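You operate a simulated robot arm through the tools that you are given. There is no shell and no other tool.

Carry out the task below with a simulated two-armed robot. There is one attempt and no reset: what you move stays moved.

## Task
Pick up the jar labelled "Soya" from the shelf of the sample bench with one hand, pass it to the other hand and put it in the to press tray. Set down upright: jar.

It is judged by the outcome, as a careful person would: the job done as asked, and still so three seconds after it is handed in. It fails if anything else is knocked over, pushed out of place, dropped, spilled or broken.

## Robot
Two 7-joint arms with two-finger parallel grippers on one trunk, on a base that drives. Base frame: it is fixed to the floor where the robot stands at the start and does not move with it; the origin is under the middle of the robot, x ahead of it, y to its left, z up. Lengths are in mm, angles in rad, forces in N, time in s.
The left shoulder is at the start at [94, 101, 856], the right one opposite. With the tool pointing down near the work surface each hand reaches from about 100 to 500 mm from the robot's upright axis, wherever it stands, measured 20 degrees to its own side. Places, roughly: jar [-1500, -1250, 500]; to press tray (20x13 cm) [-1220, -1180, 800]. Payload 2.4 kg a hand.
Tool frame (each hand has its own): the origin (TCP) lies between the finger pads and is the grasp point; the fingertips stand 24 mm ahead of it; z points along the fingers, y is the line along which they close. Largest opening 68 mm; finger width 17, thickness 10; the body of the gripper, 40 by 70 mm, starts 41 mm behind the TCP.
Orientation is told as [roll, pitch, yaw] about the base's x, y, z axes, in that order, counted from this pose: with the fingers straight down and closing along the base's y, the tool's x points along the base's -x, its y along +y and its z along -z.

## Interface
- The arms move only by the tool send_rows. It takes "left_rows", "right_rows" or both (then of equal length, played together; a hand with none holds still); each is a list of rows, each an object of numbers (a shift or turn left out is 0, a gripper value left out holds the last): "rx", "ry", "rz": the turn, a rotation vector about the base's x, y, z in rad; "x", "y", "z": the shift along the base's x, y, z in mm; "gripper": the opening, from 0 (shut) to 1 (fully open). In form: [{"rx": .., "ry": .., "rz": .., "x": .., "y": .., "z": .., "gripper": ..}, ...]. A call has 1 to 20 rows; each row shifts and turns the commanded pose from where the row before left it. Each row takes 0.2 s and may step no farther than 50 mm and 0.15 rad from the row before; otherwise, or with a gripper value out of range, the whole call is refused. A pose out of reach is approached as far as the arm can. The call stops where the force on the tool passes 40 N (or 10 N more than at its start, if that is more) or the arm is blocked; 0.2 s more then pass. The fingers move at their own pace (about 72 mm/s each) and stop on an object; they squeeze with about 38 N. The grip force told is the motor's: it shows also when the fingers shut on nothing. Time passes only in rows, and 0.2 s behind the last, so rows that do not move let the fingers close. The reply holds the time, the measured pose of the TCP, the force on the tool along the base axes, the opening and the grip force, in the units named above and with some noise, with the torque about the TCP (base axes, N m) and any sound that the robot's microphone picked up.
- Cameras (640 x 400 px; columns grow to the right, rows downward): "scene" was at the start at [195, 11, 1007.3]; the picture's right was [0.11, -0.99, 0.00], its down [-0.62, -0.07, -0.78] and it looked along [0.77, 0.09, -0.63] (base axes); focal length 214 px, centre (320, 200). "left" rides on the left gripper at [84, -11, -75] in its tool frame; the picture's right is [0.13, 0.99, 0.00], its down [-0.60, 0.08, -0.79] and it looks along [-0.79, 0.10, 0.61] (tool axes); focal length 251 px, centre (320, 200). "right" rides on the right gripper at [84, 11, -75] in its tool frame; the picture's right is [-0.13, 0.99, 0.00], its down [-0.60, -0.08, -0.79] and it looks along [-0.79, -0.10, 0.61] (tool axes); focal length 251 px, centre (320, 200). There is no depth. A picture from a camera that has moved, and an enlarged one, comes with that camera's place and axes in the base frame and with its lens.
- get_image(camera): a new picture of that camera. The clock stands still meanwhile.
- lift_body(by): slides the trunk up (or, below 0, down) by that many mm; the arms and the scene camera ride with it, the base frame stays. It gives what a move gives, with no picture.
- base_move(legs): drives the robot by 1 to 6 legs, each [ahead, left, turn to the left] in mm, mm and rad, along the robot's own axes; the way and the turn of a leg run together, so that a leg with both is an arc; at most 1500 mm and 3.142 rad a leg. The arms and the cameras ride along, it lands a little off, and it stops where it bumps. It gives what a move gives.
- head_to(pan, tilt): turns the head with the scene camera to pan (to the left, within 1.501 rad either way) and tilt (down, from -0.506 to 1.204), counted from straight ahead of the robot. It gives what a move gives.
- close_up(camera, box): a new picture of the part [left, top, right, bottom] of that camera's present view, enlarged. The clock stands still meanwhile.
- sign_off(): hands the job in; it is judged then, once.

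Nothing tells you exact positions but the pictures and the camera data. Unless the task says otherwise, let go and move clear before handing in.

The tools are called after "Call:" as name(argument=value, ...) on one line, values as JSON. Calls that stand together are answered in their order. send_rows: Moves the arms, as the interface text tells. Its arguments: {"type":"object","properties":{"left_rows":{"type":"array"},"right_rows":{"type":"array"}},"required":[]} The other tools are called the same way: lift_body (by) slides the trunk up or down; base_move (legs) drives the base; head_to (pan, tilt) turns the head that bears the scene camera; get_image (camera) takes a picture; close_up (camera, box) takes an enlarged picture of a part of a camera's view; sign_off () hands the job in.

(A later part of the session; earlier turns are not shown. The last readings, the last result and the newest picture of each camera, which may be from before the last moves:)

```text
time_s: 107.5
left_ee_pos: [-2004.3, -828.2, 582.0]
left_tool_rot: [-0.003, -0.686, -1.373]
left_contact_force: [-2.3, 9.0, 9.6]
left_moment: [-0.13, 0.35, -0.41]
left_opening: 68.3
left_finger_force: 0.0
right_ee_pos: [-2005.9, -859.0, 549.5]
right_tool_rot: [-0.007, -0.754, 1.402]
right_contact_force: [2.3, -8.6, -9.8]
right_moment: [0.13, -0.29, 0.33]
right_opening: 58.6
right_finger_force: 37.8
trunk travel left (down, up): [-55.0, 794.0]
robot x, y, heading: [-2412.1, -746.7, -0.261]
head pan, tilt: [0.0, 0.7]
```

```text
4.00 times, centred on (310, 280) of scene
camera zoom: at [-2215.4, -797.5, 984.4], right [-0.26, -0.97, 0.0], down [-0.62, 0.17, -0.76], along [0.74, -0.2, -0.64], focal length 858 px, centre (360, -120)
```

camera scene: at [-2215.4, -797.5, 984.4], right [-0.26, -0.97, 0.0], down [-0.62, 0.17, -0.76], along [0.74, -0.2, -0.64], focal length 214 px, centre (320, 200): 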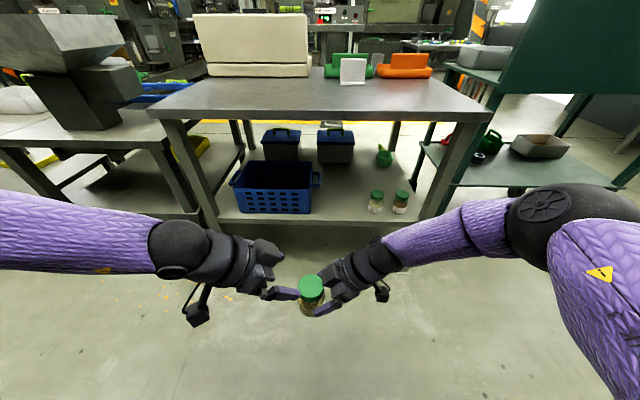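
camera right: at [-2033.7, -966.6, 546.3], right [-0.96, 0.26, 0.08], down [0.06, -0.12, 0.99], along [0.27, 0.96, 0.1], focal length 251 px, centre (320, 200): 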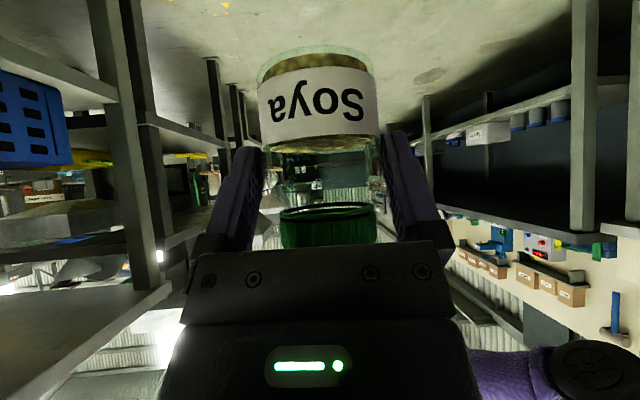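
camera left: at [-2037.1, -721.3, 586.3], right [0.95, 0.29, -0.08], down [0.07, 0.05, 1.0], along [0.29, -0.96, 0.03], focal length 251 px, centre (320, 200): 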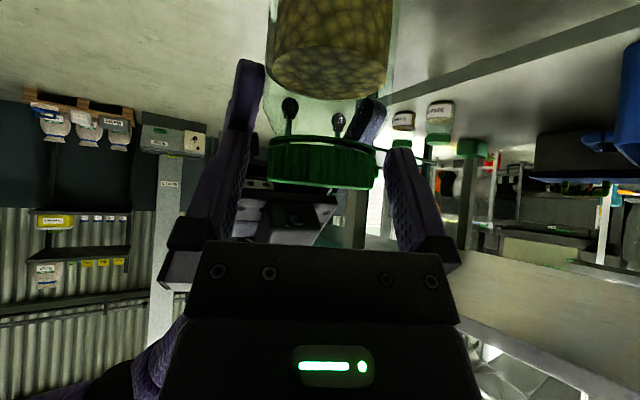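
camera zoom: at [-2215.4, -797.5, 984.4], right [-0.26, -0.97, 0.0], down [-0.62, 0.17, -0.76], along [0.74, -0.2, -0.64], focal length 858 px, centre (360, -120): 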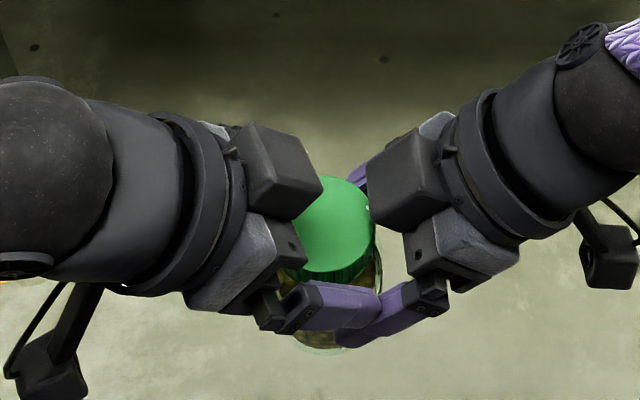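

The fingertips of the left hand touch the right hand's fingers lightly (about 13 N between the hands). I raise the left hand straight up by 9 mm so it still covers the lid but clears them.

Call:
send_rows(left_rows=[{"z": 5}, {"z": 4}, {}])

Call:
close_up(camera="left", box=[208, 50, 432, 190])

Call:
close_up(camera="scene", box=[262, 250, 358, 310])

```text
time_s: 108.3
left_ee_pos: [-2002.5, -828.3, 590.8]
left_tool_rot: [-0.003, -0.684, -1.374]
left_contact_force: [0.7, 0.8, -0.2]
left_moment: [0.0, 0.01, -0.02]
left_opening: 67.7
left_finger_force: 0.0
right_ee_pos: [-2005.3, -857.4, 550.2]
right_tool_rot: [-0.006, -0.754, 1.4]
right_contact_force: [-0.5, 0.8, -2.5]
right_moment: [-0.06, 0.02, 0.02]
right_opening: 58.4
right_finger_force: 38.5
trunk travel left (down, up): [-55.0, 794.0]
robot x, y, heading: [-2413.4, -748.0, -0.261]
head pan, tilt: [0.0, 0.7]
```

```text
2.86 times, centred on (320, 120) of left
camera zoom: at [-2037.2, -721.3, 595.3], right [0.95, 0.29, -0.08], down [0.07, 0.05, 1.0], along [0.29, -0.96, 0.03], focal length 718 px, centre (320, 429)
```

zoom: 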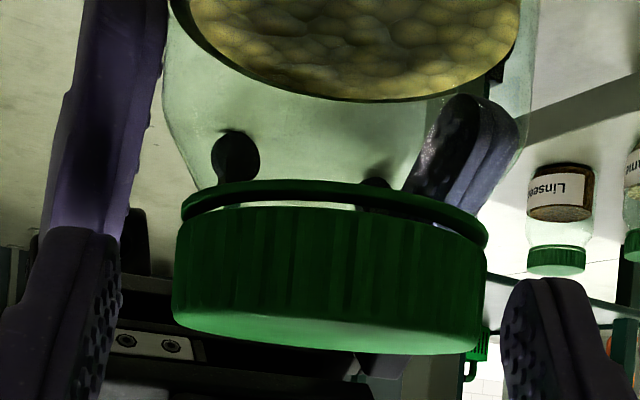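

```text
6.67 times, centred on (310, 280) of scene
camera zoom: at [-2215.4, -797.5, 984.4], right [-0.26, -0.97, 0.0], down [-0.62, 0.17, -0.76], along [0.74, -0.2, -0.64], focal length 1430 px, centre (387, -333)
```

zoom: 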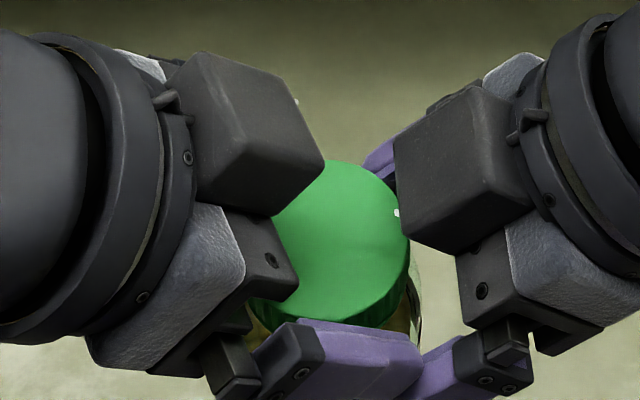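

The contact force is gone and the lid lies centred between the left fingers. I close the left gripper on the lid while the right hand still holds the glass.

Call:
send_rows(left_rows=[{"gripper": 0.0}, {}, {}, {}])

Call:
close_up(camera="left", box=[208, 50, 432, 190])

```text
time_s: 109.3
left_ee_pos: [-2002.5, -827.1, 590.7]
left_tool_rot: [-0.002, -0.684, -1.375]
left_contact_force: [12.4, 2.9, -4.4]
left_moment: [0.09, -0.45, 0.02]
left_opening: 49.4
left_finger_force: 38.2
right_ee_pos: [-2004.3, -858.0, 550.3]
right_tool_rot: [-0.003, -0.758, 1.401]
right_contact_force: [-12.2, -1.7, 3.7]
right_moment: [0.09, -0.04, 0.35]
right_opening: 58.6
right_finger_force: 38.6
trunk travel left (down, up): [-55.0, 794.0]
robot x, y, heading: [-2409.6, -746.2, -0.258]
head pan, tilt: [0.0, 0.7]
```

```text
2.86 times, centred on (320, 120) of left
camera zoom: at [-2036.8, -721.0, 595.3], right [0.95, 0.29, -0.08], down [0.07, 0.05, 1.0], along [0.29, -0.96, 0.02], focal length 718 px, centre (320, 429)
```

zoom: 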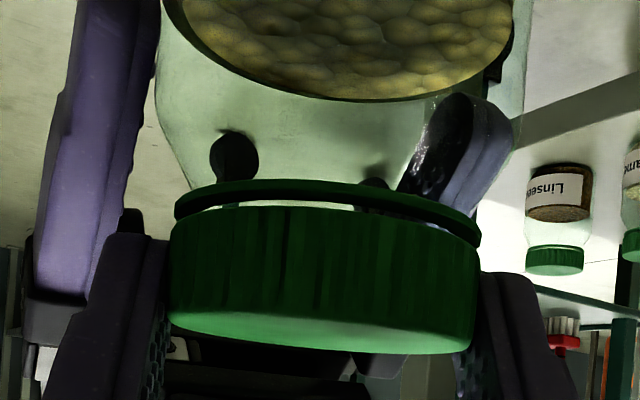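

The left hand grips the lid (49 mm, full force) and both hands hold the jar. I open the right hand and draw it straight back to the right.

Call:
send_rows(right_rows=[{"gripper": 1.0}, {}, {}])

Call:
get_image(camera="scene")

Call:
get_image(camera="left")

```text
time_s: 110.1
left_ee_pos: [-2003.7, -828.1, 589.1]
left_tool_rot: [-0.004, -0.684, -1.374]
left_contact_force: [0.2, 0.5, -0.6]
left_moment: [0.01, 0.03, 0.01]
left_opening: 49.3
left_finger_force: 38.5
right_ee_pos: [-2004.9, -858.2, 550.3]
right_tool_rot: [-0.007, -0.755, 1.4]
right_contact_force: [-0.6, 0.8, -0.8]
right_moment: [-0.04, -0.02, 0.01]
right_opening: 68.1
right_finger_force: 0.0
trunk travel left (down, up): [-55.0, 794.0]
robot x, y, heading: [-2410.9, -750.0, -0.266]
head pan, tilt: [0.0, 0.7]
```

```text
taken
camera scene: at [-2215.4, -797.5, 984.4], right [-0.26, -0.97, 0.0], down [-0.62, 0.17, -0.76], along [0.74, -0.2, -0.64], focal length 214 px, centre (320, 200)
```

scene: 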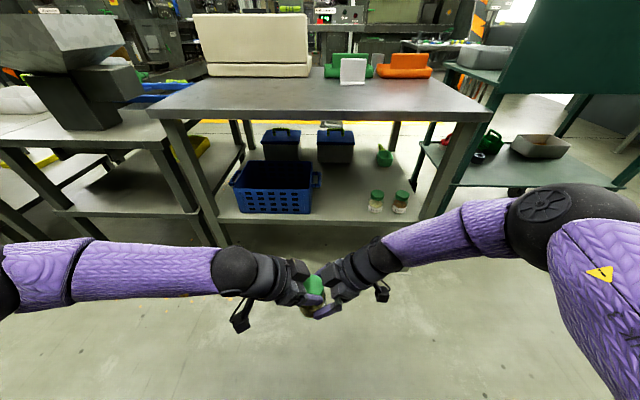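

```text
taken
camera left: at [-2037.2, -721.3, 595.3], right [0.95, 0.29, -0.08], down [0.07, 0.05, 1.0], along [0.29, -0.96, 0.03], focal length 251 px, centre (320, 200)
```

left: 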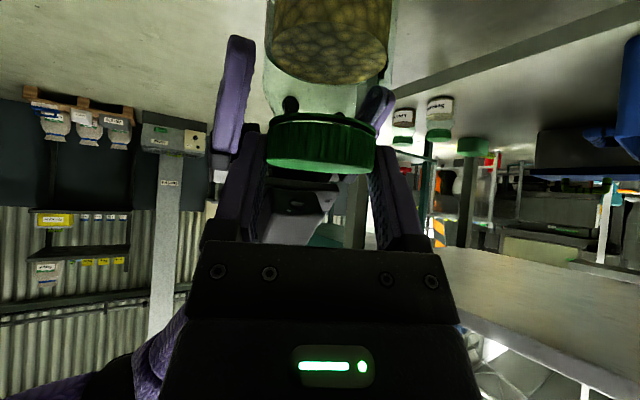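

The left hand alone holds the jar now. I withdraw the right hand horizontally to the right, away from the jar.

Call:
send_rows(right_rows=[{"x": -2.6, "y": -14.8}, {"x": -3.4, "y": -19.7}, {"x": -4.2, "y": -24.6}, {"x": -4.2, "y": -24.6}, {"x": -4.2, "y": -24.6}, {}])

Call:
get_image(camera="scene")

Call:
close_up(camera="left", box=[160, 0, 480, 200])

```text
time_s: 111.5
left_ee_pos: [-2003.4, -827.4, 591.1]
left_tool_rot: [-0.003, -0.686, -1.373]
left_contact_force: [-0.1, 0.1, 0.5]
left_moment: [0.01, 0.01, 0.01]
left_opening: 49.6
left_finger_force: 38.0
right_ee_pos: [-2023.7, -889.4, 503.3]
right_tool_rot: [-0.012, -0.76, 1.401]
right_contact_force: [-0.4, -0.1, -0.6]
right_moment: [-0.01, -0.01, -0.01]
right_opening: 68.0
right_finger_force: 0.1
right hand out of reach, approached as far as the arm can: row 1, 2, 3, 4, 5
trunk travel left (down, up): [-55.0, 794.0]
robot x, y, heading: [-2409.6, -746.5, -0.258]
head pan, tilt: [0.0, 0.7]
```

```text
taken
camera scene: at [-2215.4, -797.5, 984.4], right [-0.26, -0.97, 0.0], down [-0.62, 0.17, -0.76], along [0.74, -0.2, -0.64], focal length 214 px, centre (320, 200)
```

scene: 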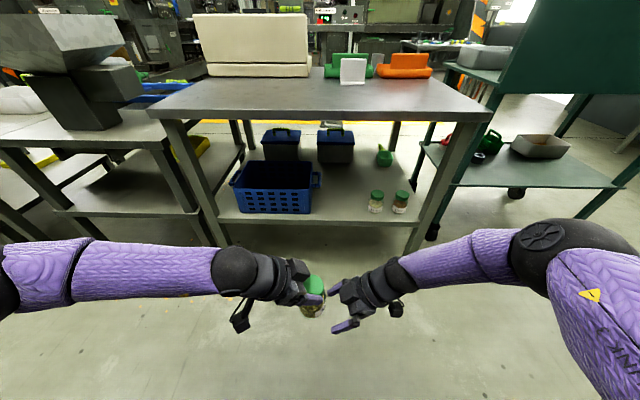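

```text
2.00 times, centred on (320, 100) of left
camera zoom: at [-2037.2, -721.2, 595.3], right [0.95, 0.29, -0.08], down [0.07, 0.05, 1.0], along [0.29, -0.96, 0.03], focal length 503 px, centre (320, 400)
```

zoom: 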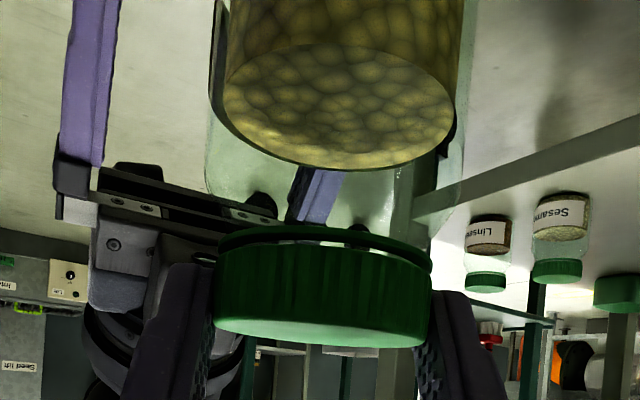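

The right hand is free of the jar, which hangs straight in the left hand. I move the right hand well away to the right, unwinding its turn.

Call:
send_rows(right_rows=[{"x": -5.2, "y": -19.3, "rz": -0.1}, {"x": -5.2, "y": -19.3, "rz": -0.14}, {"x": -5.2, "y": -19.3, "rz": -0.14}, {"x": -5.2, "y": -19.3, "rz": -0.14}, {"x": -5.2, "y": -19.3, "z": 10, "rz": -0.14}, {"x": -5.2, "y": -19.3, "z": 10, "rz": -0.14}, {"x": -5.2, "y": -19.3, "z": 10, "rz": -0.14}, {"z": 10, "rz": -0.14}, {}])

Call:
get_image(camera="scene")

```text
time_s: 113.5
left_ee_pos: [-2004.2, -827.0, 590.1]
left_tool_rot: [-0.004, -0.687, -1.374]
left_contact_force: [-0.3, 0.0, 0.0]
left_moment: [0.04, 0.0, 0.01]
left_opening: 49.4
left_finger_force: 37.8
right_ee_pos: [-2060.3, -1026.0, 544.0]
right_tool_rot: [0.001, -0.747, 0.319]
right_contact_force: [0.1, -0.5, 0.1]
right_moment: [0.03, 0.0, 0.0]
right_opening: 68.2
right_finger_force: 0.1
trunk travel left (down, up): [-55.0, 794.0]
robot x, y, heading: [-2409.2, -749.1, -0.26]
head pan, tilt: [0.0, 0.7]
```

```text
taken
camera scene: at [-2215.5, -797.5, 984.4], right [-0.26, -0.97, 0.0], down [-0.62, 0.17, -0.76], along [0.74, -0.2, -0.64], focal length 214 px, centre (320, 200)
```

scene: 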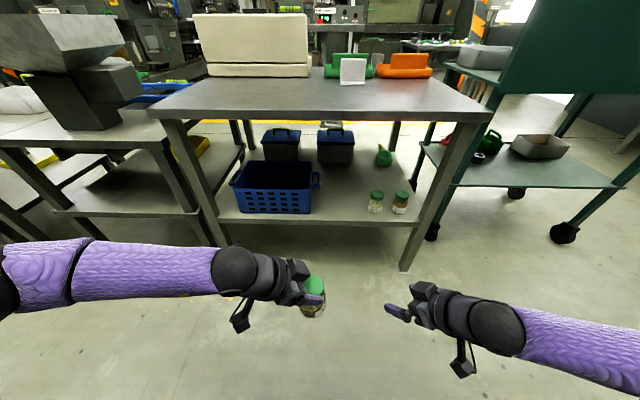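

The jar is securely in the left hand. I bring the right hand back to a plain downward pose, then retrace my route round the trolley to the front of the bench.

Call:
send_rows(right_rows=[{"z": 10, "rz": -0.145}, {"z": 10, "rz": -0.145}, {"z": 10, "rz": -0.145}, {"z": 10, "rz": -0.145}, {"z": 10, "rx": 0.039, "ry": 0.144}, {"z": 10, "rx": 0.039, "ry": 0.144}, {"z": 10, "rx": 0.039, "ry": 0.144}, {"rx": 0.039, "ry": 0.144}, {"rx": 0.039, "ry": 0.144}, {}])

Call:
base_move(legs=[[0, -1300, 0], [0, -270, 0]])

Call:
get_image(camera="scene")

```text
time_s: 115.7
left_ee_pos: [-2003.6, -827.8, 589.6]
left_tool_rot: [-0.003, -0.684, -1.373]
left_contact_force: [-0.4, -0.6, 0.6]
left_moment: [0.02, -0.01, 0.01]
left_opening: 49.2
left_finger_force: 37.7
right_ee_pos: [-2059.2, -1025.8, 612.7]
right_tool_rot: [0.003, 0.0, -0.26]
right_contact_force: [0.1, -0.4, -0.1]
right_moment: [0.0, -0.01, 0.0]
right_opening: 68.0
right_finger_force: 0.1
trunk travel left (down, up): [-55.0, 794.0]
robot x, y, heading: [-2409.1, -750.8, -0.264]
head pan, tilt: [0.0, 0.7]
```

```text
time_s: 123.8
left_ee_pos: [-2416.4, -2353.0, 590.4]
left_tool_rot: [-0.003, -0.685, -1.381]
left_contact_force: [0.6, 0.1, -0.7]
left_moment: [0.02, 0.0, -0.02]
left_opening: 49.2
left_finger_force: 38.4
right_ee_pos: [-2474.3, -2551.9, 612.6]
right_tool_rot: [0.003, -0.002, -0.265]
right_contact_force: [-0.2, 0.1, 0.2]
right_moment: [0.02, -0.02, 0.02]
right_opening: 67.9
right_finger_force: 0.1
trunk travel left (down, up): [-55.0, 794.0]
robot x, y, heading: [-2822.7, -2271.1, -0.271]
head pan, tilt: [0.0, 0.7]
```

```text
taken
camera scene: at [-2627.9, -2321.3, 984.4], right [-0.27, -0.96, 0.0], down [-0.62, 0.17, -0.76], along [0.74, -0.2, -0.64], focal length 214 px, centre (320, 200)
```

scene: 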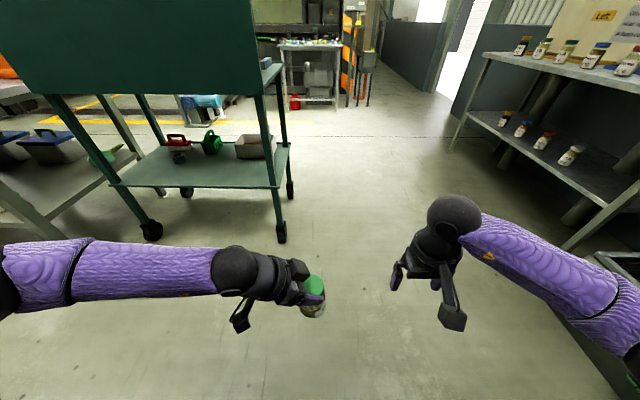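

The jar rides well. I turn round here in the aisle, where I turned before, and then look before going on.

Call:
base_move(legs=[[60, 0, 0], [0, 0, 3.14]])

Call:
get_image(camera="scene")

```text
time_s: 132.1
left_ee_pos: [-3171.4, -2202.1, 590.8]
left_tool_rot: [-0.003, -0.684, 1.769]
left_contact_force: [0.2, 1.5, 0.3]
left_moment: [0.0, -0.02, 0.0]
left_opening: 49.5
left_finger_force: 38.3
right_ee_pos: [-3115.9, -2004.5, 611.7]
right_tool_rot: [0.003, -0.003, 2.882]
right_contact_force: [-0.9, 0.0, -0.7]
right_moment: [0.01, -0.02, 0.02]
right_opening: 67.5
right_finger_force: 0.0
trunk travel left (down, up): [-55.0, 794.0]
robot x, y, heading: [-2767.5, -2285.0, 2.883]
head pan, tilt: [0.0, 0.7]
```

```text
taken
camera scene: at [-2962.5, -2231.3, 984.4], right [0.26, 0.97, 0.0], down [0.62, -0.16, -0.76], along [-0.74, 0.2, -0.64], focal length 214 px, centre (320, 200)
```

scene: 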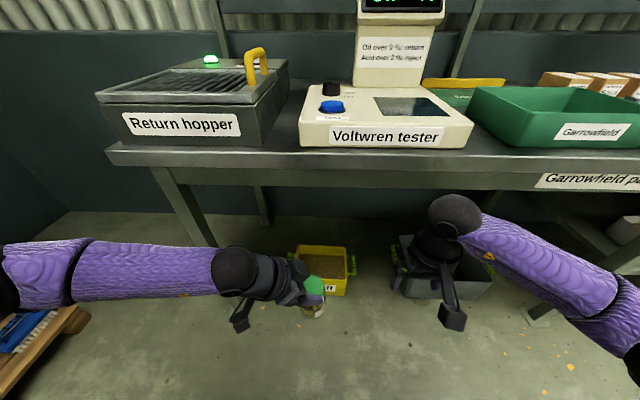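

I now face the wall counter with clear space. I back out along the same path as I came: diagonally, then straight back past the trolley's end.

Call:
base_move(legs=[[-750, 500, 0], [-1430, 0, 0]])

Call:
head_to(pan=-0.9, tilt=0.5)

Call:
get_image(camera="scene")

```text
time_s: 143.5
left_ee_pos: [-1204.0, -3232.6, 589.9]
left_tool_rot: [-0.003, -0.684, 1.751]
left_contact_force: [0.1, 0.5, -0.6]
left_moment: [0.0, -0.01, 0.0]
left_opening: 49.2
left_finger_force: 37.9
right_ee_pos: [-1143.6, -3035.4, 612.7]
right_tool_rot: [0.003, -0.001, 2.863]
right_contact_force: [0.6, 0.2, -0.4]
right_moment: [0.01, -0.02, 0.03]
right_opening: 68.2
right_finger_force: 0.0
trunk travel left (down, up): [-55.0, 794.0]
robot x, y, heading: [-799.2, -3319.9, 2.862]
head pan, tilt: [0.0, 0.7]
```

```text
time_s: 144.7
left_ee_pos: [-1203.3, -3232.6, 590.3]
left_tool_rot: [-0.004, -0.684, 1.75]
left_contact_force: [0.0, 0.4, -0.1]
left_moment: [-0.02, 0.0, -0.02]
left_opening: 49.3
left_finger_force: 37.8
right_ee_pos: [-1143.1, -3034.0, 611.1]
right_tool_rot: [0.004, -0.001, 2.864]
right_contact_force: [0.7, 0.1, -0.4]
right_moment: [0.04, 0.0, 0.03]
right_opening: 68.2
right_finger_force: 0.0
trunk travel left (down, up): [-55.0, 794.0]
robot x, y, heading: [-801.5, -3319.3, 2.863]
head pan, tilt: [-0.901, 0.499]
```

```text
taken
camera scene: at [-948.1, -3203.2, 1002.1], right [0.92, 0.38, 0.0], down [0.18, -0.44, -0.88], along [-0.34, 0.81, -0.48], focal length 214 px, centre (320, 200)
```

scene: 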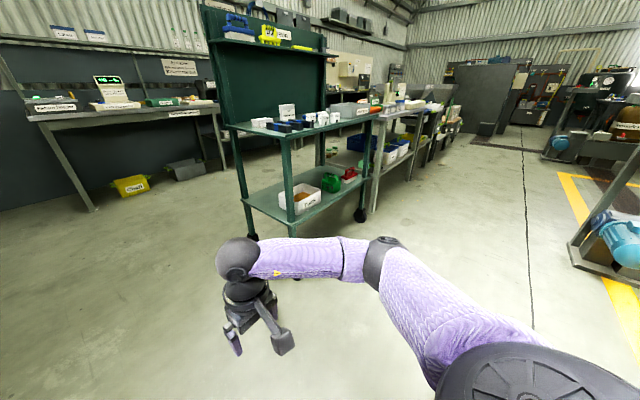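

The strip in front of the trolley and bench is clear. I drive right along it to stand in front of the trays again, about 750 mm off the bench.

Call:
base_move(legs=[[0, -1450, 0], [0, -400, 0]])

Call:
head_to(pan=0.0, tilt=0.5)

Call:
get_image(camera="scene")

```text
time_s: 154.0
left_ee_pos: [-696.1, -1442.9, 590.1]
left_tool_rot: [-0.003, -0.684, 1.748]
left_contact_force: [0.8, 0.2, -0.2]
left_moment: [-0.04, -0.01, -0.01]
left_opening: 49.0
left_finger_force: 38.2
right_ee_pos: [-635.4, -1246.9, 611.5]
right_tool_rot: [0.003, 0.0, 2.86]
right_contact_force: [0.8, 0.1, 0.2]
right_moment: [-0.04, 0.01, -0.01]
right_opening: 68.2
right_finger_force: 0.0
trunk travel left (down, up): [-55.0, 794.0]
robot x, y, heading: [-290.6, -1535.2, 2.863]
head pan, tilt: [-0.901, 0.499]
```

```text
time_s: 155.2
left_ee_pos: [-694.9, -1442.9, 589.5]
left_tool_rot: [-0.002, -0.685, 1.747]
left_contact_force: [-0.4, -0.2, -0.1]
left_moment: [-0.05, 0.01, -0.01]
left_opening: 49.4
left_finger_force: 37.9
right_ee_pos: [-635.7, -1246.2, 611.1]
right_tool_rot: [0.002, 0.0, 2.86]
right_contact_force: [0.4, -0.9, -0.8]
right_moment: [0.0, -0.03, 0.0]
right_opening: 68.2
right_finger_force: 0.0
trunk travel left (down, up): [-55.0, 794.0]
robot x, y, heading: [-288.8, -1533.1, 2.855]
head pan, tilt: [0.0, 0.499]
```

```text
taken
camera scene: at [-492.9, -1473.6, 1002.1], right [0.28, 0.96, 0.0], down [0.46, -0.13, -0.88], along [-0.84, 0.24, -0.48], focal length 214 px, centre (320, 200)
```

scene: 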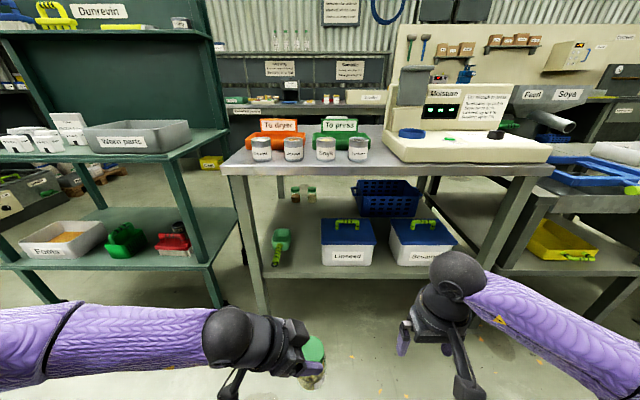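

I am in front of the bench again, jar in the left hand. I raise the trunk 400 mm here, away from the bench, so the jar and hands are above everything on the top, and look down at the tray.

Call:
lift_body(by=400)

Call:
head_to(pan=0.0, tilt=0.7)

Call:
get_image(camera="scene")

Call:
close_up(camera="scene", box=[220, 80, 412, 200])

```text
time_s: 159.1
left_ee_pos: [-693.0, -1443.4, 1038.0]
left_tool_rot: [0.148, -0.732, 1.649]
left_contact_force: [-0.3, -1.2, -1.3]
left_moment: [-0.01, -0.02, -0.02]
left_opening: 49.5
left_finger_force: 38.1
right_ee_pos: [-635.6, -1246.5, 1011.1]
right_tool_rot: [0.003, 0.001, 2.861]
right_contact_force: [0.1, 0.5, 0.4]
right_moment: [-0.05, 0.01, 0.01]
right_opening: 67.9
right_finger_force: 0.1
trunk travel left (down, up): [-455.0, 394.0]
robot x, y, heading: [-291.9, -1529.4, 2.857]
head pan, tilt: [0.0, 0.499]
```

```text
time_s: 159.8
left_ee_pos: [-692.9, -1444.3, 1037.6]
left_tool_rot: [0.147, -0.733, 1.65]
left_contact_force: [-0.3, 0.6, -1.3]
left_moment: [-0.01, 0.01, 0.01]
left_opening: 49.2
left_finger_force: 38.3
right_ee_pos: [-634.2, -1245.6, 1012.9]
right_tool_rot: [0.004, -0.003, 2.86]
right_contact_force: [-0.5, 0.0, -0.1]
right_moment: [-0.03, -0.04, 0.02]
right_opening: 67.9
right_finger_force: 0.0
trunk travel left (down, up): [-455.0, 394.0]
robot x, y, heading: [-292.3, -1531.8, 2.86]
head pan, tilt: [0.0, 0.7]
```

```text
taken
camera scene: at [-397.3, -1501.4, 1392.0], right [0.28, 0.96, 0.0], down [0.62, -0.18, -0.77], along [-0.73, 0.21, -0.64], focal length 214 px, centre (320, 200)
```

scene: 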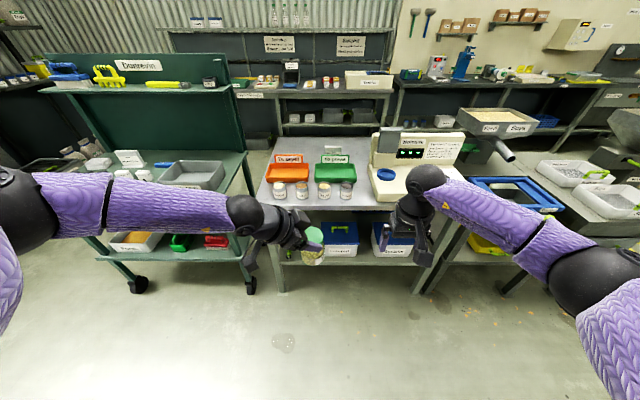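

```text
3.33 times, centred on (316, 140) of scene
camera zoom: at [-397.3, -1501.4, 1392.0], right [0.28, 0.96, 0.0], down [0.62, -0.18, -0.77], along [-0.73, 0.21, -0.64], focal length 715 px, centre (333, 400)
```

zoom: 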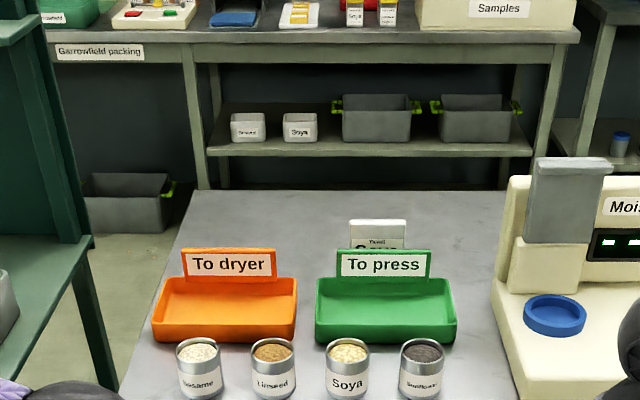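

The left hand's pose changed a little during the lift (it is higher and rolled about 0.15 rad). I check the jar in the hand before anything else.

Call:
close_up(camera="scene", box=[230, 190, 390, 290])

Call:
get_image(camera="left")

Call:
get_image(camera="right")

```text
4.00 times, centred on (310, 240) of scene
camera zoom: at [-397.3, -1501.4, 1392.0], right [0.28, 0.96, 0.0], down [0.62, -0.18, -0.77], along [-0.73, 0.21, -0.64], focal length 858 px, centre (360, 40)
```

zoom: 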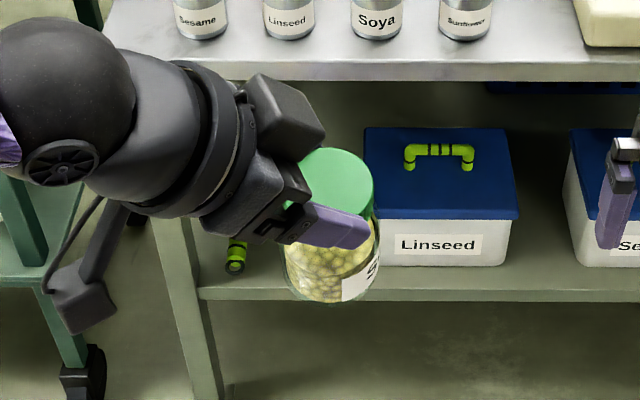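

```text
taken
camera left: at [-663.9, -1554.4, 1036.0], right [-0.96, -0.27, 0.02], down [0.04, -0.08, 1.0], along [-0.27, 0.96, 0.09], focal length 251 px, centre (320, 200)
```

left: 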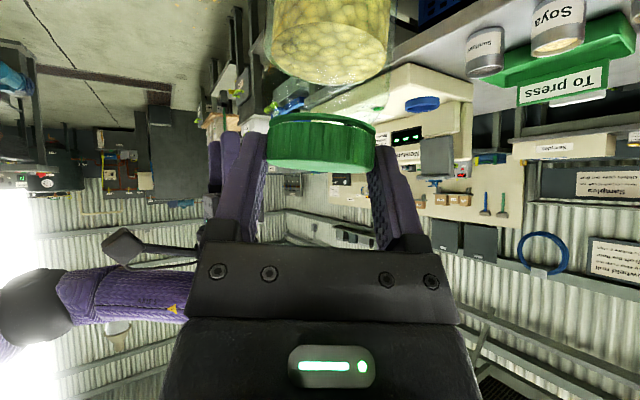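

```text
taken
camera right: at [-556.1, -1279.1, 1087.0], right [-0.4, -0.92, 0.0], down [-0.56, 0.25, 0.79], along [-0.73, 0.32, -0.61], focal length 251 px, centre (320, 200)
```

right: 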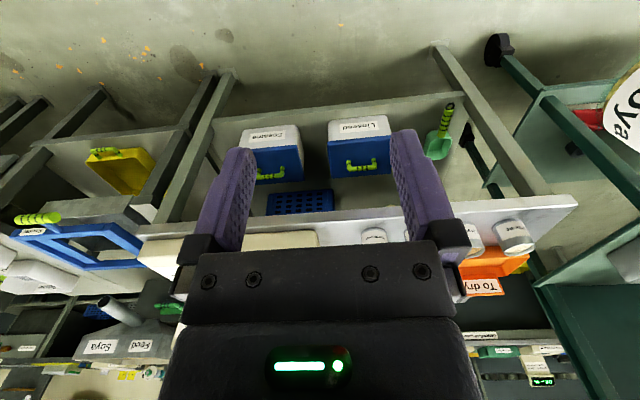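

The jar is still firmly held by the lid; the hand just rolled about 0.15 rad while rising. I set the hand's roll and pitch back to the values at which the jar hangs upright.

Call:
send_rows(left_rows=[{"rx": 0.0044, "ry": -0.0555, "rz": -0.0502}, {"rx": 0.0044, "ry": -0.0555, "rz": -0.0502}, {"rx": -0.0479, "ry": -0.0038, "rz": 0.05}, {}])

Call:
get_image(camera="scene")

```text
time_s: 160.8
left_ee_pos: [-693.6, -1444.2, 1038.0]
left_tool_rot: [0.147, -0.686, 1.699]
left_contact_force: [0.6, 0.7, -1.5]
left_moment: [0.03, -0.01, 0.0]
left_opening: 49.2
left_finger_force: 37.7
left hand out of reach, approached as far as the arm can: row 1, 2
right_ee_pos: [-634.6, -1247.2, 1012.9]
right_tool_rot: [0.003, -0.001, 2.86]
right_contact_force: [-0.4, -0.3, -0.5]
right_moment: [-0.02, 0.01, -0.06]
right_opening: 67.9
right_finger_force: 0.0
trunk travel left (down, up): [-455.0, 394.0]
robot x, y, heading: [-293.8, -1534.6, 2.859]
head pan, tilt: [0.0, 0.7]
```

```text
taken
camera scene: at [-397.3, -1501.4, 1391.9], right [0.28, 0.96, 0.0], down [0.62, -0.18, -0.76], along [-0.73, 0.21, -0.64], focal length 214 px, centre (320, 200)
```

scene: 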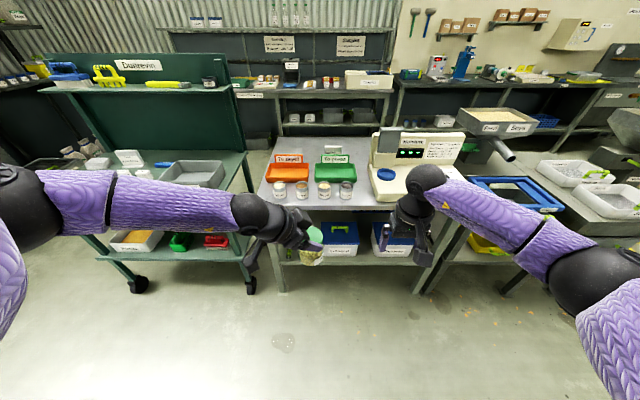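

The roll will not go back at this height; the hand sits 48 mm higher relative to the shoulder than before. I lower the hand those 48 mm and repeat the roll correction.

Call:
send_rows(left_rows=[{"z": -24}, {"z": -24}, {"rx": 0.0082, "ry": -0.0576, "rz": -0.0465}, {"rx": 0.0082, "ry": -0.0576, "rz": -0.0465}, {}])

```text
time_s: 162.0
left_ee_pos: [-692.5, -1445.1, 990.5]
left_tool_rot: [0.112, -0.684, 1.697]
left_contact_force: [0.1, -0.1, -1.3]
left_moment: [0.02, 0.02, -0.02]
left_opening: 49.1
left_finger_force: 38.4
left hand out of reach, approached as far as the arm can: row 4
right_ee_pos: [-633.6, -1245.5, 1010.8]
right_tool_rot: [0.005, -0.002, 2.858]
right_contact_force: [0.8, -0.3, -0.1]
right_moment: [-0.04, 0.02, -0.01]
right_opening: 68.2
right_finger_force: 0.3
trunk travel left (down, up): [-455.0, 394.0]
robot x, y, heading: [-289.1, -1529.0, 2.862]
head pan, tilt: [0.0, 0.7]
```

Partly corrected; the arm is at a wrist limit with this much inward turn. I unwind the yaw by 0.3 rad first, which I want anyway, then correct the roll.

Call:
send_rows(left_rows=[{"rz": 0.14}, {"rz": 0.14}, {}])

```text
time_s: 162.8
left_ee_pos: [-692.8, -1444.6, 990.7]
left_tool_rot: [0.113, -0.686, 1.979]
left_contact_force: [0.0, -0.3, -1.8]
left_moment: [0.0, -0.04, 0.02]
left_opening: 49.0
left_finger_force: 37.8
right_ee_pos: [-635.4, -1246.5, 1011.9]
right_tool_rot: [0.003, 0.0, 2.859]
right_contact_force: [0.1, 1.0, -0.3]
right_moment: [-0.01, -0.01, 0.01]
right_opening: 68.0
right_finger_force: 0.1
trunk travel left (down, up): [-455.0, 394.0]
robot x, y, heading: [-289.1, -1534.8, 2.858]
head pan, tilt: [0.0, 0.7]
```

Call:
send_rows(left_rows=[{"rx": 0.0178, "ry": -0.0412, "rz": -0.0367}, {"rx": 0.0178, "ry": -0.0412, "rz": -0.0367}, {}])

Call:
close_up(camera="scene", box=[230, 190, 390, 290])

Call:
get_image(camera="left")

```text
time_s: 163.6
left_ee_pos: [-692.8, -1442.5, 989.8]
left_tool_rot: [-0.006, -0.685, 1.979]
left_contact_force: [-0.3, -0.1, -1.8]
left_moment: [-0.03, -0.01, -0.01]
left_opening: 49.1
left_finger_force: 38.2
right_ee_pos: [-635.4, -1245.3, 1012.4]
right_tool_rot: [0.002, -0.002, 2.861]
right_contact_force: [-0.5, -0.4, -0.8]
right_moment: [0.03, -0.03, 0.01]
right_opening: 68.1
right_finger_force: 0.0
trunk travel left (down, up): [-455.0, 394.0]
robot x, y, heading: [-288.5, -1536.3, 2.857]
head pan, tilt: [0.0, 0.7]
```

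```text
4.00 times, centred on (310, 240) of scene
camera zoom: at [-397.3, -1501.4, 1391.9], right [0.28, 0.96, 0.0], down [0.62, -0.18, -0.76], along [-0.73, 0.21, -0.64], focal length 858 px, centre (360, 40)
```

zoom: 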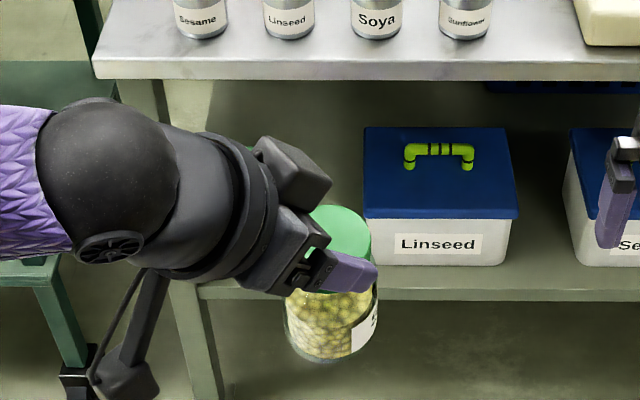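

```text
taken
camera left: at [-639.8, -1544.7, 995.2], right [-0.87, -0.48, -0.09], down [-0.06, -0.07, 1.0], along [-0.49, 0.87, 0.03], focal length 251 px, centre (320, 200)
```

left: 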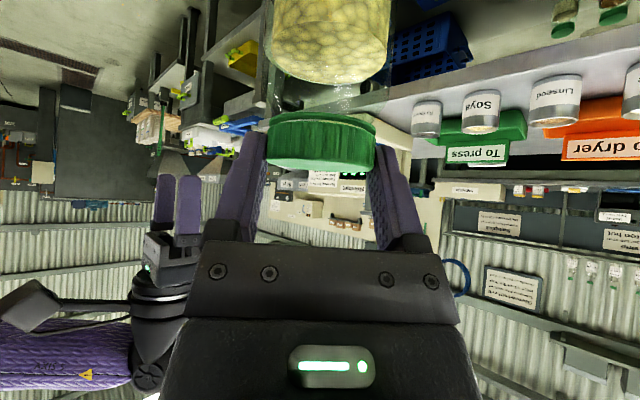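

The jar hangs upright again, with no slip in the grip. Now I enlarge the tray to see its inside, walls and sign.

Call:
close_up(camera="scene", box=[292, 140, 372, 190])

Call:
close_up(camera="scene", box=[250, 120, 410, 220])

```text
8.00 times, centred on (332, 165) of scene
camera zoom: at [-397.3, -1501.4, 1391.9], right [0.28, 0.96, 0.0], down [0.62, -0.18, -0.76], along [-0.73, 0.21, -0.64], focal length 1716 px, centre (224, 480)
```

zoom: 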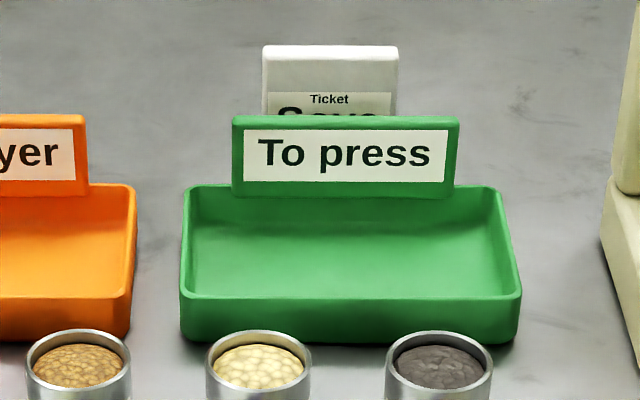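

```text
4.00 times, centred on (330, 170) of scene
camera zoom: at [-397.3, -1501.4, 1391.9], right [0.28, 0.96, 0.0], down [0.62, -0.18, -0.76], along [-0.73, 0.21, -0.64], focal length 858 px, centre (280, 320)
```

zoom: 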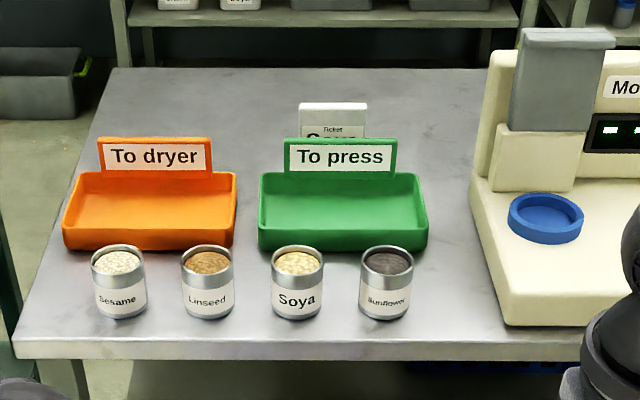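

The tray is about 200 by 128 mm, centred near [-1229, -1182] in plan with its front rim 165 mm behind the bench edge, walls about 35 mm; the sign stands at its back, cups in front reach z 850. Before approaching, I test in free space that the left arm can make the reach-and-lower motion, and raise the right hand out of the way.

Call:
send_rows(left_rows=[{"x": -16.2, "y": 0.8}, {"x": -16.2, "y": 0.8}, {"x": -16.2, "y": 0.8}, {"x": -16.2, "y": 0.8}, {"z": -26}, {"z": -26}, {"z": -26}, {"z": -26}, {}], right_rows=[{"z": 20}, {"z": 20}, {"z": 20}, {"z": 20}, {"x": 19.2, "y": -5.6, "z": 15}, {"x": 19.2, "y": -5.6, "z": 15}, {"x": 19.2, "y": -5.6, "z": 10}, {"x": 19.2, "y": -5.6}, {}])

```text
time_s: 165.6
left_ee_pos: [-734.9, -1441.1, 885.5]
left_tool_rot: [-0.005, -0.685, 1.978]
left_contact_force: [0.8, -0.2, -1.0]
left_moment: [0.0, -0.01, 0.03]
left_opening: 49.1
left_finger_force: 37.7
left hand out of reach, approached as far as the arm can: row 3, 4, 6
right_ee_pos: [-555.9, -1268.2, 1132.8]
right_tool_rot: [0.004, 0.002, 2.858]
right_contact_force: [-0.1, -0.1, 0.4]
right_moment: [0.03, 0.02, 0.05]
right_opening: 68.1
right_finger_force: 0.0
trunk travel left (down, up): [-455.0, 394.0]
robot x, y, heading: [-287.2, -1532.5, 2.859]
head pan, tilt: [0.0, 0.7]
```

It reaches z 885 with the jar upright. I test a little farther forward at this height.

Call:
send_rows(left_rows=[{"x": -9.6, "y": 2.8}, {"x": -9.6, "y": 2.8}, {"x": -9.6, "y": 2.8}, {}])

```text
time_s: 166.6
left_ee_pos: [-764.0, -1433.7, 886.3]
left_tool_rot: [-0.006, -0.688, 1.98]
left_contact_force: [1.3, -0.3, -1.0]
left_moment: [0.0, -0.03, 0.0]
left_opening: 49.3
left_finger_force: 38.3
right_ee_pos: [-557.5, -1268.4, 1130.8]
right_tool_rot: [0.004, -0.002, 2.858]
right_contact_force: [0.6, 0.2, -0.5]
right_moment: [-0.02, -0.02, -0.02]
right_opening: 68.2
right_finger_force: 0.0
trunk travel left (down, up): [-455.0, 394.0]
robot x, y, heading: [-285.5, -1533.2, 2.86]
head pan, tilt: [0.0, 0.7]
```

The arm reaches 485 mm ahead at placing height. I draw the jar back and up again to travelling height, then drive towards the bench, stopping a little short to check.

Call:
send_rows(left_rows=[{"x": 12.5, "y": -3.6}, {"x": 12.5, "y": -3.6}, {"x": 12.5, "y": -3.6}, {"x": 12.5, "y": -3.6}, {"x": 7.7, "y": -2.2}, {"z": 23}, {"z": 23}, {"z": 23}, {"z": 23}, {}])

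Call:
base_move(legs=[[0, -107, 0], [460, 0, 0]])

Call:
get_image(camera="scene")

Call:
get_image(camera="left")

```text
time_s: 168.8
left_ee_pos: [-704.6, -1450.4, 978.5]
left_tool_rot: [-0.006, -0.685, 1.978]
left_contact_force: [-1.4, -0.3, -1.5]
left_moment: [-0.04, -0.01, -0.04]
left_opening: 49.4
left_finger_force: 37.6
right_ee_pos: [-555.8, -1268.8, 1131.3]
right_tool_rot: [0.004, -0.001, 2.859]
right_contact_force: [0.1, -0.2, -0.6]
right_moment: [-0.02, 0.02, 0.04]
right_opening: 68.1
right_finger_force: 0.1
trunk travel left (down, up): [-455.0, 394.0]
robot x, y, heading: [-288.9, -1532.5, 2.86]
head pan, tilt: [0.0, 0.7]
```

```text
time_s: 172.3
left_ee_pos: [-1117.1, -1208.0, 978.6]
left_tool_rot: [-0.007, -0.686, 1.964]
left_contact_force: [1.1, -0.4, -1.6]
left_moment: [-0.04, -0.02, 0.04]
left_opening: 49.4
left_finger_force: 37.4
right_ee_pos: [-966.5, -1028.7, 1131.3]
right_tool_rot: [0.004, 0.0, 2.844]
right_contact_force: [-0.8, -0.1, 0.9]
right_moment: [-0.01, -0.02, -0.04]
right_opening: 68.0
right_finger_force: 0.1
trunk travel left (down, up): [-455.0, 394.0]
robot x, y, heading: [-701.8, -1298.6, 2.843]
head pan, tilt: [0.0, 0.7]
```

```text
taken
camera scene: at [-809.4, -1264.3, 1391.9], right [0.29, 0.96, 0.0], down [0.62, -0.19, -0.76], along [-0.73, 0.22, -0.64], focal length 214 px, centre (320, 200)
```

scene: 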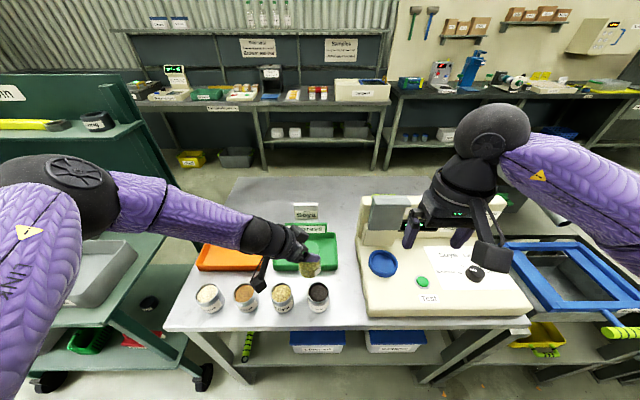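

```text
taken
camera left: at [-1064.4, -1309.5, 983.1], right [-0.88, -0.47, -0.09], down [-0.06, -0.06, 1.0], along [-0.47, 0.88, 0.03], focal length 251 px, centre (320, 200)
```

left: 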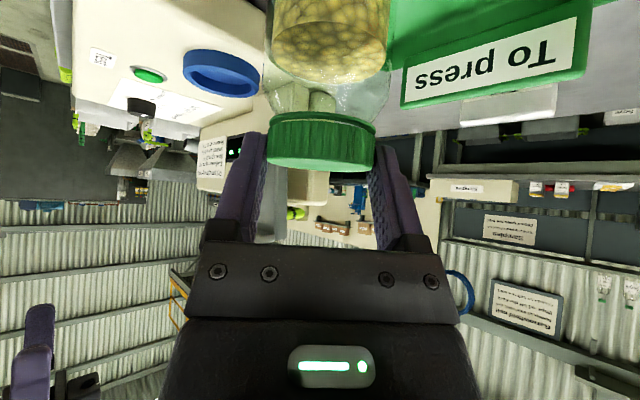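

The base is now about 60 mm short of its final place and the jar is above the bench just in front of the tray. I enlarge to measure tray and jar from here.

Call:
close_up(camera="scene", box=[250, 200, 362, 270])

Call:
close_up(camera="scene", box=[180, 190, 404, 330])

```text
5.71 times, centred on (306, 235) of scene
camera zoom: at [-809.4, -1264.3, 1391.9], right [0.29, 0.96, 0.0], down [0.62, -0.19, -0.76], along [-0.73, 0.22, -0.64], focal length 1226 px, centre (400, 0)
```

zoom: 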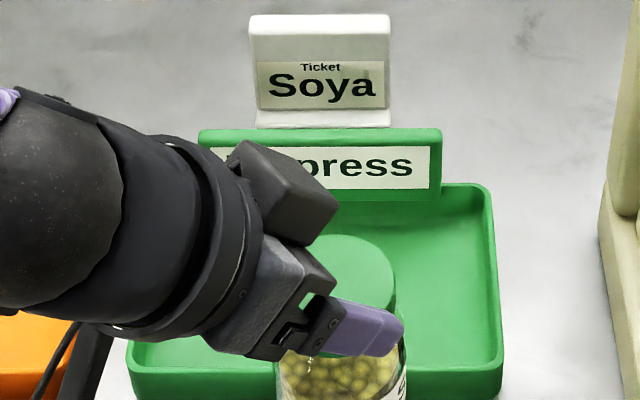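

```text
2.86 times, centred on (292, 260) of scene
camera zoom: at [-809.4, -1264.3, 1391.9], right [0.29, 0.96, 0.0], down [0.62, -0.19, -0.76], along [-0.73, 0.22, -0.64], focal length 613 px, centre (400, 29)
```

zoom: 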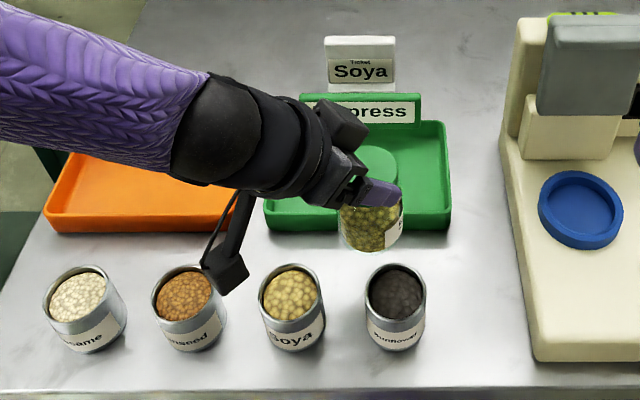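

The tray's centre comes out at about [-1240, -1179] and I aim to set the jar at about [-1234, -1181], a little forward of the sign. I close in the last 65 mm with the base and measure again.

Call:
base_move(legs=[[65, 0, 0]])

Call:
head_to(pan=0.1, tilt=0.95)

Call:
get_image(camera="scene")

Call:
get_image(camera="left")

```text
time_s: 173.3
left_ee_pos: [-1177.9, -1189.0, 978.1]
left_tool_rot: [-0.005, -0.687, 1.964]
left_contact_force: [-0.4, 0.0, -1.5]
left_moment: [-0.01, -0.02, -0.02]
left_opening: 49.5
left_finger_force: 38.0
right_ee_pos: [-1027.4, -1010.1, 1131.8]
right_tool_rot: [0.002, 0.0, 2.844]
right_contact_force: [-0.7, 0.3, -0.3]
right_moment: [0.0, 0.02, 0.0]
right_opening: 68.1
right_finger_force: 0.1
trunk travel left (down, up): [-455.0, 394.0]
robot x, y, heading: [-766.5, -1278.4, 2.844]
head pan, tilt: [0.0, 0.7]
```

```text
time_s: 174.1
left_ee_pos: [-1178.1, -1188.7, 978.6]
left_tool_rot: [-0.006, -0.687, 1.962]
left_contact_force: [-0.3, 0.0, -1.2]
left_moment: [-0.03, 0.0, 0.02]
left_opening: 49.3
left_finger_force: 38.1
right_ee_pos: [-1027.2, -1009.9, 1131.7]
right_tool_rot: [0.004, -0.003, 2.843]
right_contact_force: [-0.5, 0.4, 0.0]
right_moment: [-0.02, 0.0, -0.02]
right_opening: 68.1
right_finger_force: 0.1
trunk travel left (down, up): [-455.0, 394.0]
robot x, y, heading: [-763.0, -1277.7, 2.841]
head pan, tilt: [0.099, 0.949]
```

```text
taken
camera scene: at [-860.8, -1256.0, 1372.2], right [0.2, 0.98, 0.0], down [0.8, -0.16, -0.58], along [-0.57, 0.11, -0.81], focal length 214 px, centre (320, 200)
```

scene: 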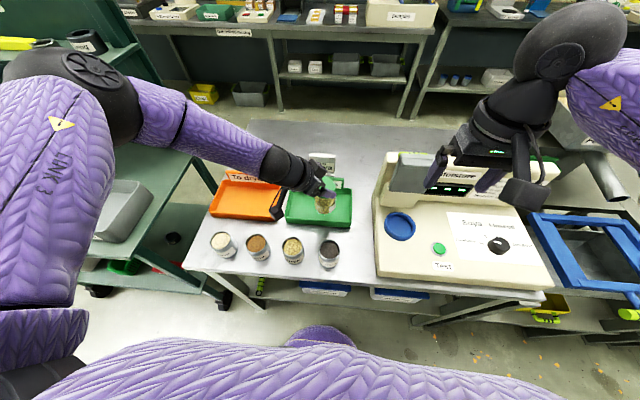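

```text
taken
camera left: at [-1125.8, -1290.3, 983.2], right [-0.88, -0.47, -0.09], down [-0.06, -0.06, 1.0], along [-0.47, 0.88, 0.03], focal length 251 px, centre (320, 200)
```

left: 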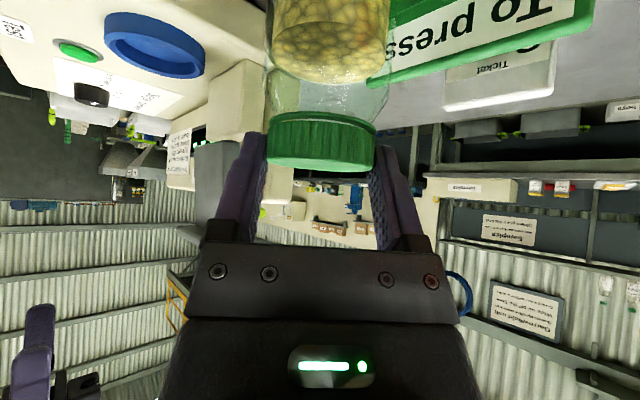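

The base stands clear of the bench edge. I enlarge this steeper view to measure the jar against the tray.

Call:
close_up(camera="scene", box=[272, 150, 368, 210])

Call:
close_up(camera="scene", box=[272, 180, 368, 240])

```text
6.67 times, centred on (320, 180) of scene
camera zoom: at [-860.8, -1256.0, 1372.2], right [0.2, 0.98, 0.0], down [0.8, -0.16, -0.58], along [-0.57, 0.11, -0.81], focal length 1430 px, centre (320, 333)
```

zoom: 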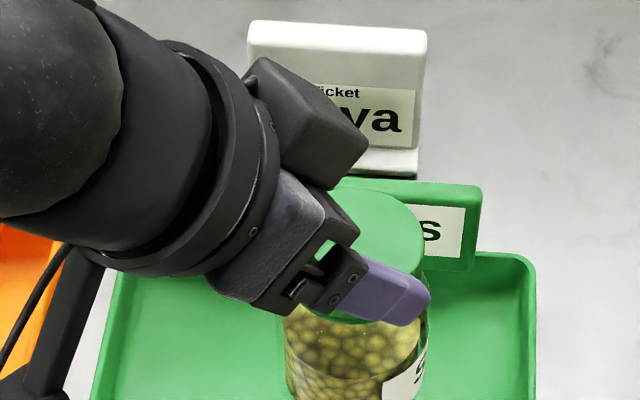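

```text
6.67 times, centred on (320, 210) of scene
camera zoom: at [-860.8, -1256.0, 1372.2], right [0.2, 0.98, 0.0], down [0.8, -0.16, -0.58], along [-0.57, 0.11, -0.81], focal length 1430 px, centre (320, 133)
```

zoom: 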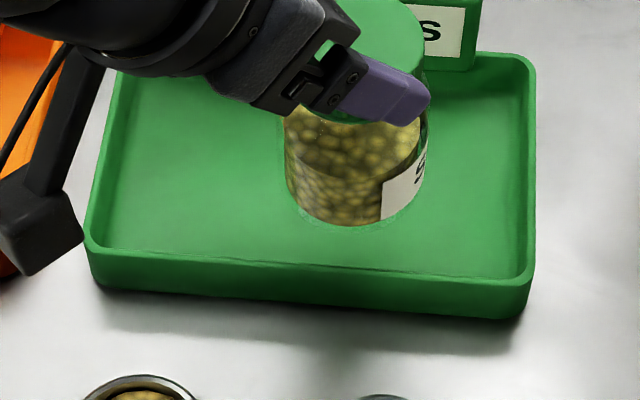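

The jar needs to go about 50 mm forward and 14 mm left to stand in the middle of the tray floor. I move it there while lowering it slightly, keeping its base still above the tray's rim.

Call:
send_rows(left_rows=[{"x": -10.4, "y": -0.7, "z": -8}, {"x": -10.4, "y": -0.7, "z": -8}, {"x": -10.4, "y": -0.7, "z": -8}, {"x": -10.4, "y": -0.8, "z": -8}, {"x": -10.4, "y": -0.8, "z": -8}, {}])

Call:
close_up(camera="scene", box=[272, 165, 368, 225])

Call:
get_image(camera="left")

```text
time_s: 175.5
left_ee_pos: [-1229.0, -1191.7, 938.7]
left_tool_rot: [-0.004, -0.687, 1.964]
left_contact_force: [0.3, 0.0, -1.9]
left_moment: [0.0, 0.02, 0.01]
left_opening: 49.2
left_finger_force: 37.7
right_ee_pos: [-1026.3, -1009.7, 1132.4]
right_tool_rot: [0.004, -0.001, 2.843]
right_contact_force: [0.3, -0.6, 0.7]
right_moment: [0.01, -0.02, 0.01]
right_opening: 67.9
right_finger_force: 0.1
trunk travel left (down, up): [-455.0, 394.0]
robot x, y, heading: [-764.1, -1280.5, 2.849]
head pan, tilt: [0.099, 0.949]
```

```text
6.67 times, centred on (320, 195) of scene
camera zoom: at [-860.7, -1256.0, 1372.2], right [0.2, 0.98, 0.0], down [0.8, -0.16, -0.58], along [-0.57, 0.11, -0.81], focal length 1430 px, centre (320, 233)
```

zoom: 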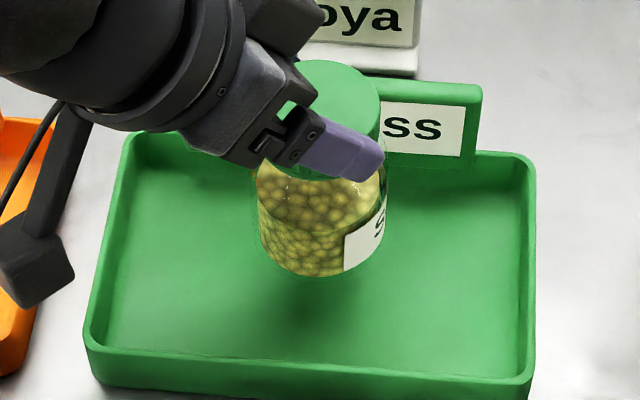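

```text
taken
camera left: at [-1177.5, -1293.9, 943.6], right [-0.88, -0.47, -0.09], down [-0.06, -0.06, 1.0], along [-0.47, 0.88, 0.03], focal length 251 px, centre (320, 200)
```

left: 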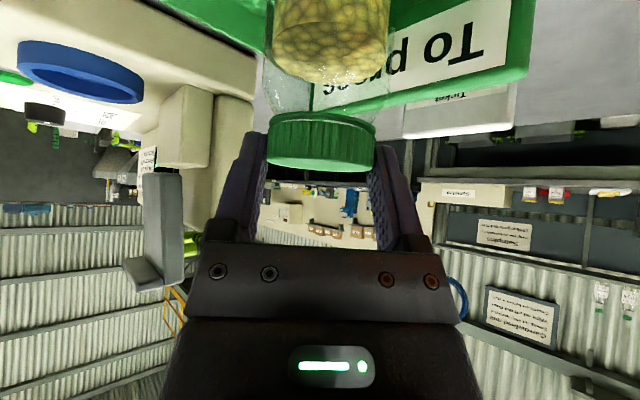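

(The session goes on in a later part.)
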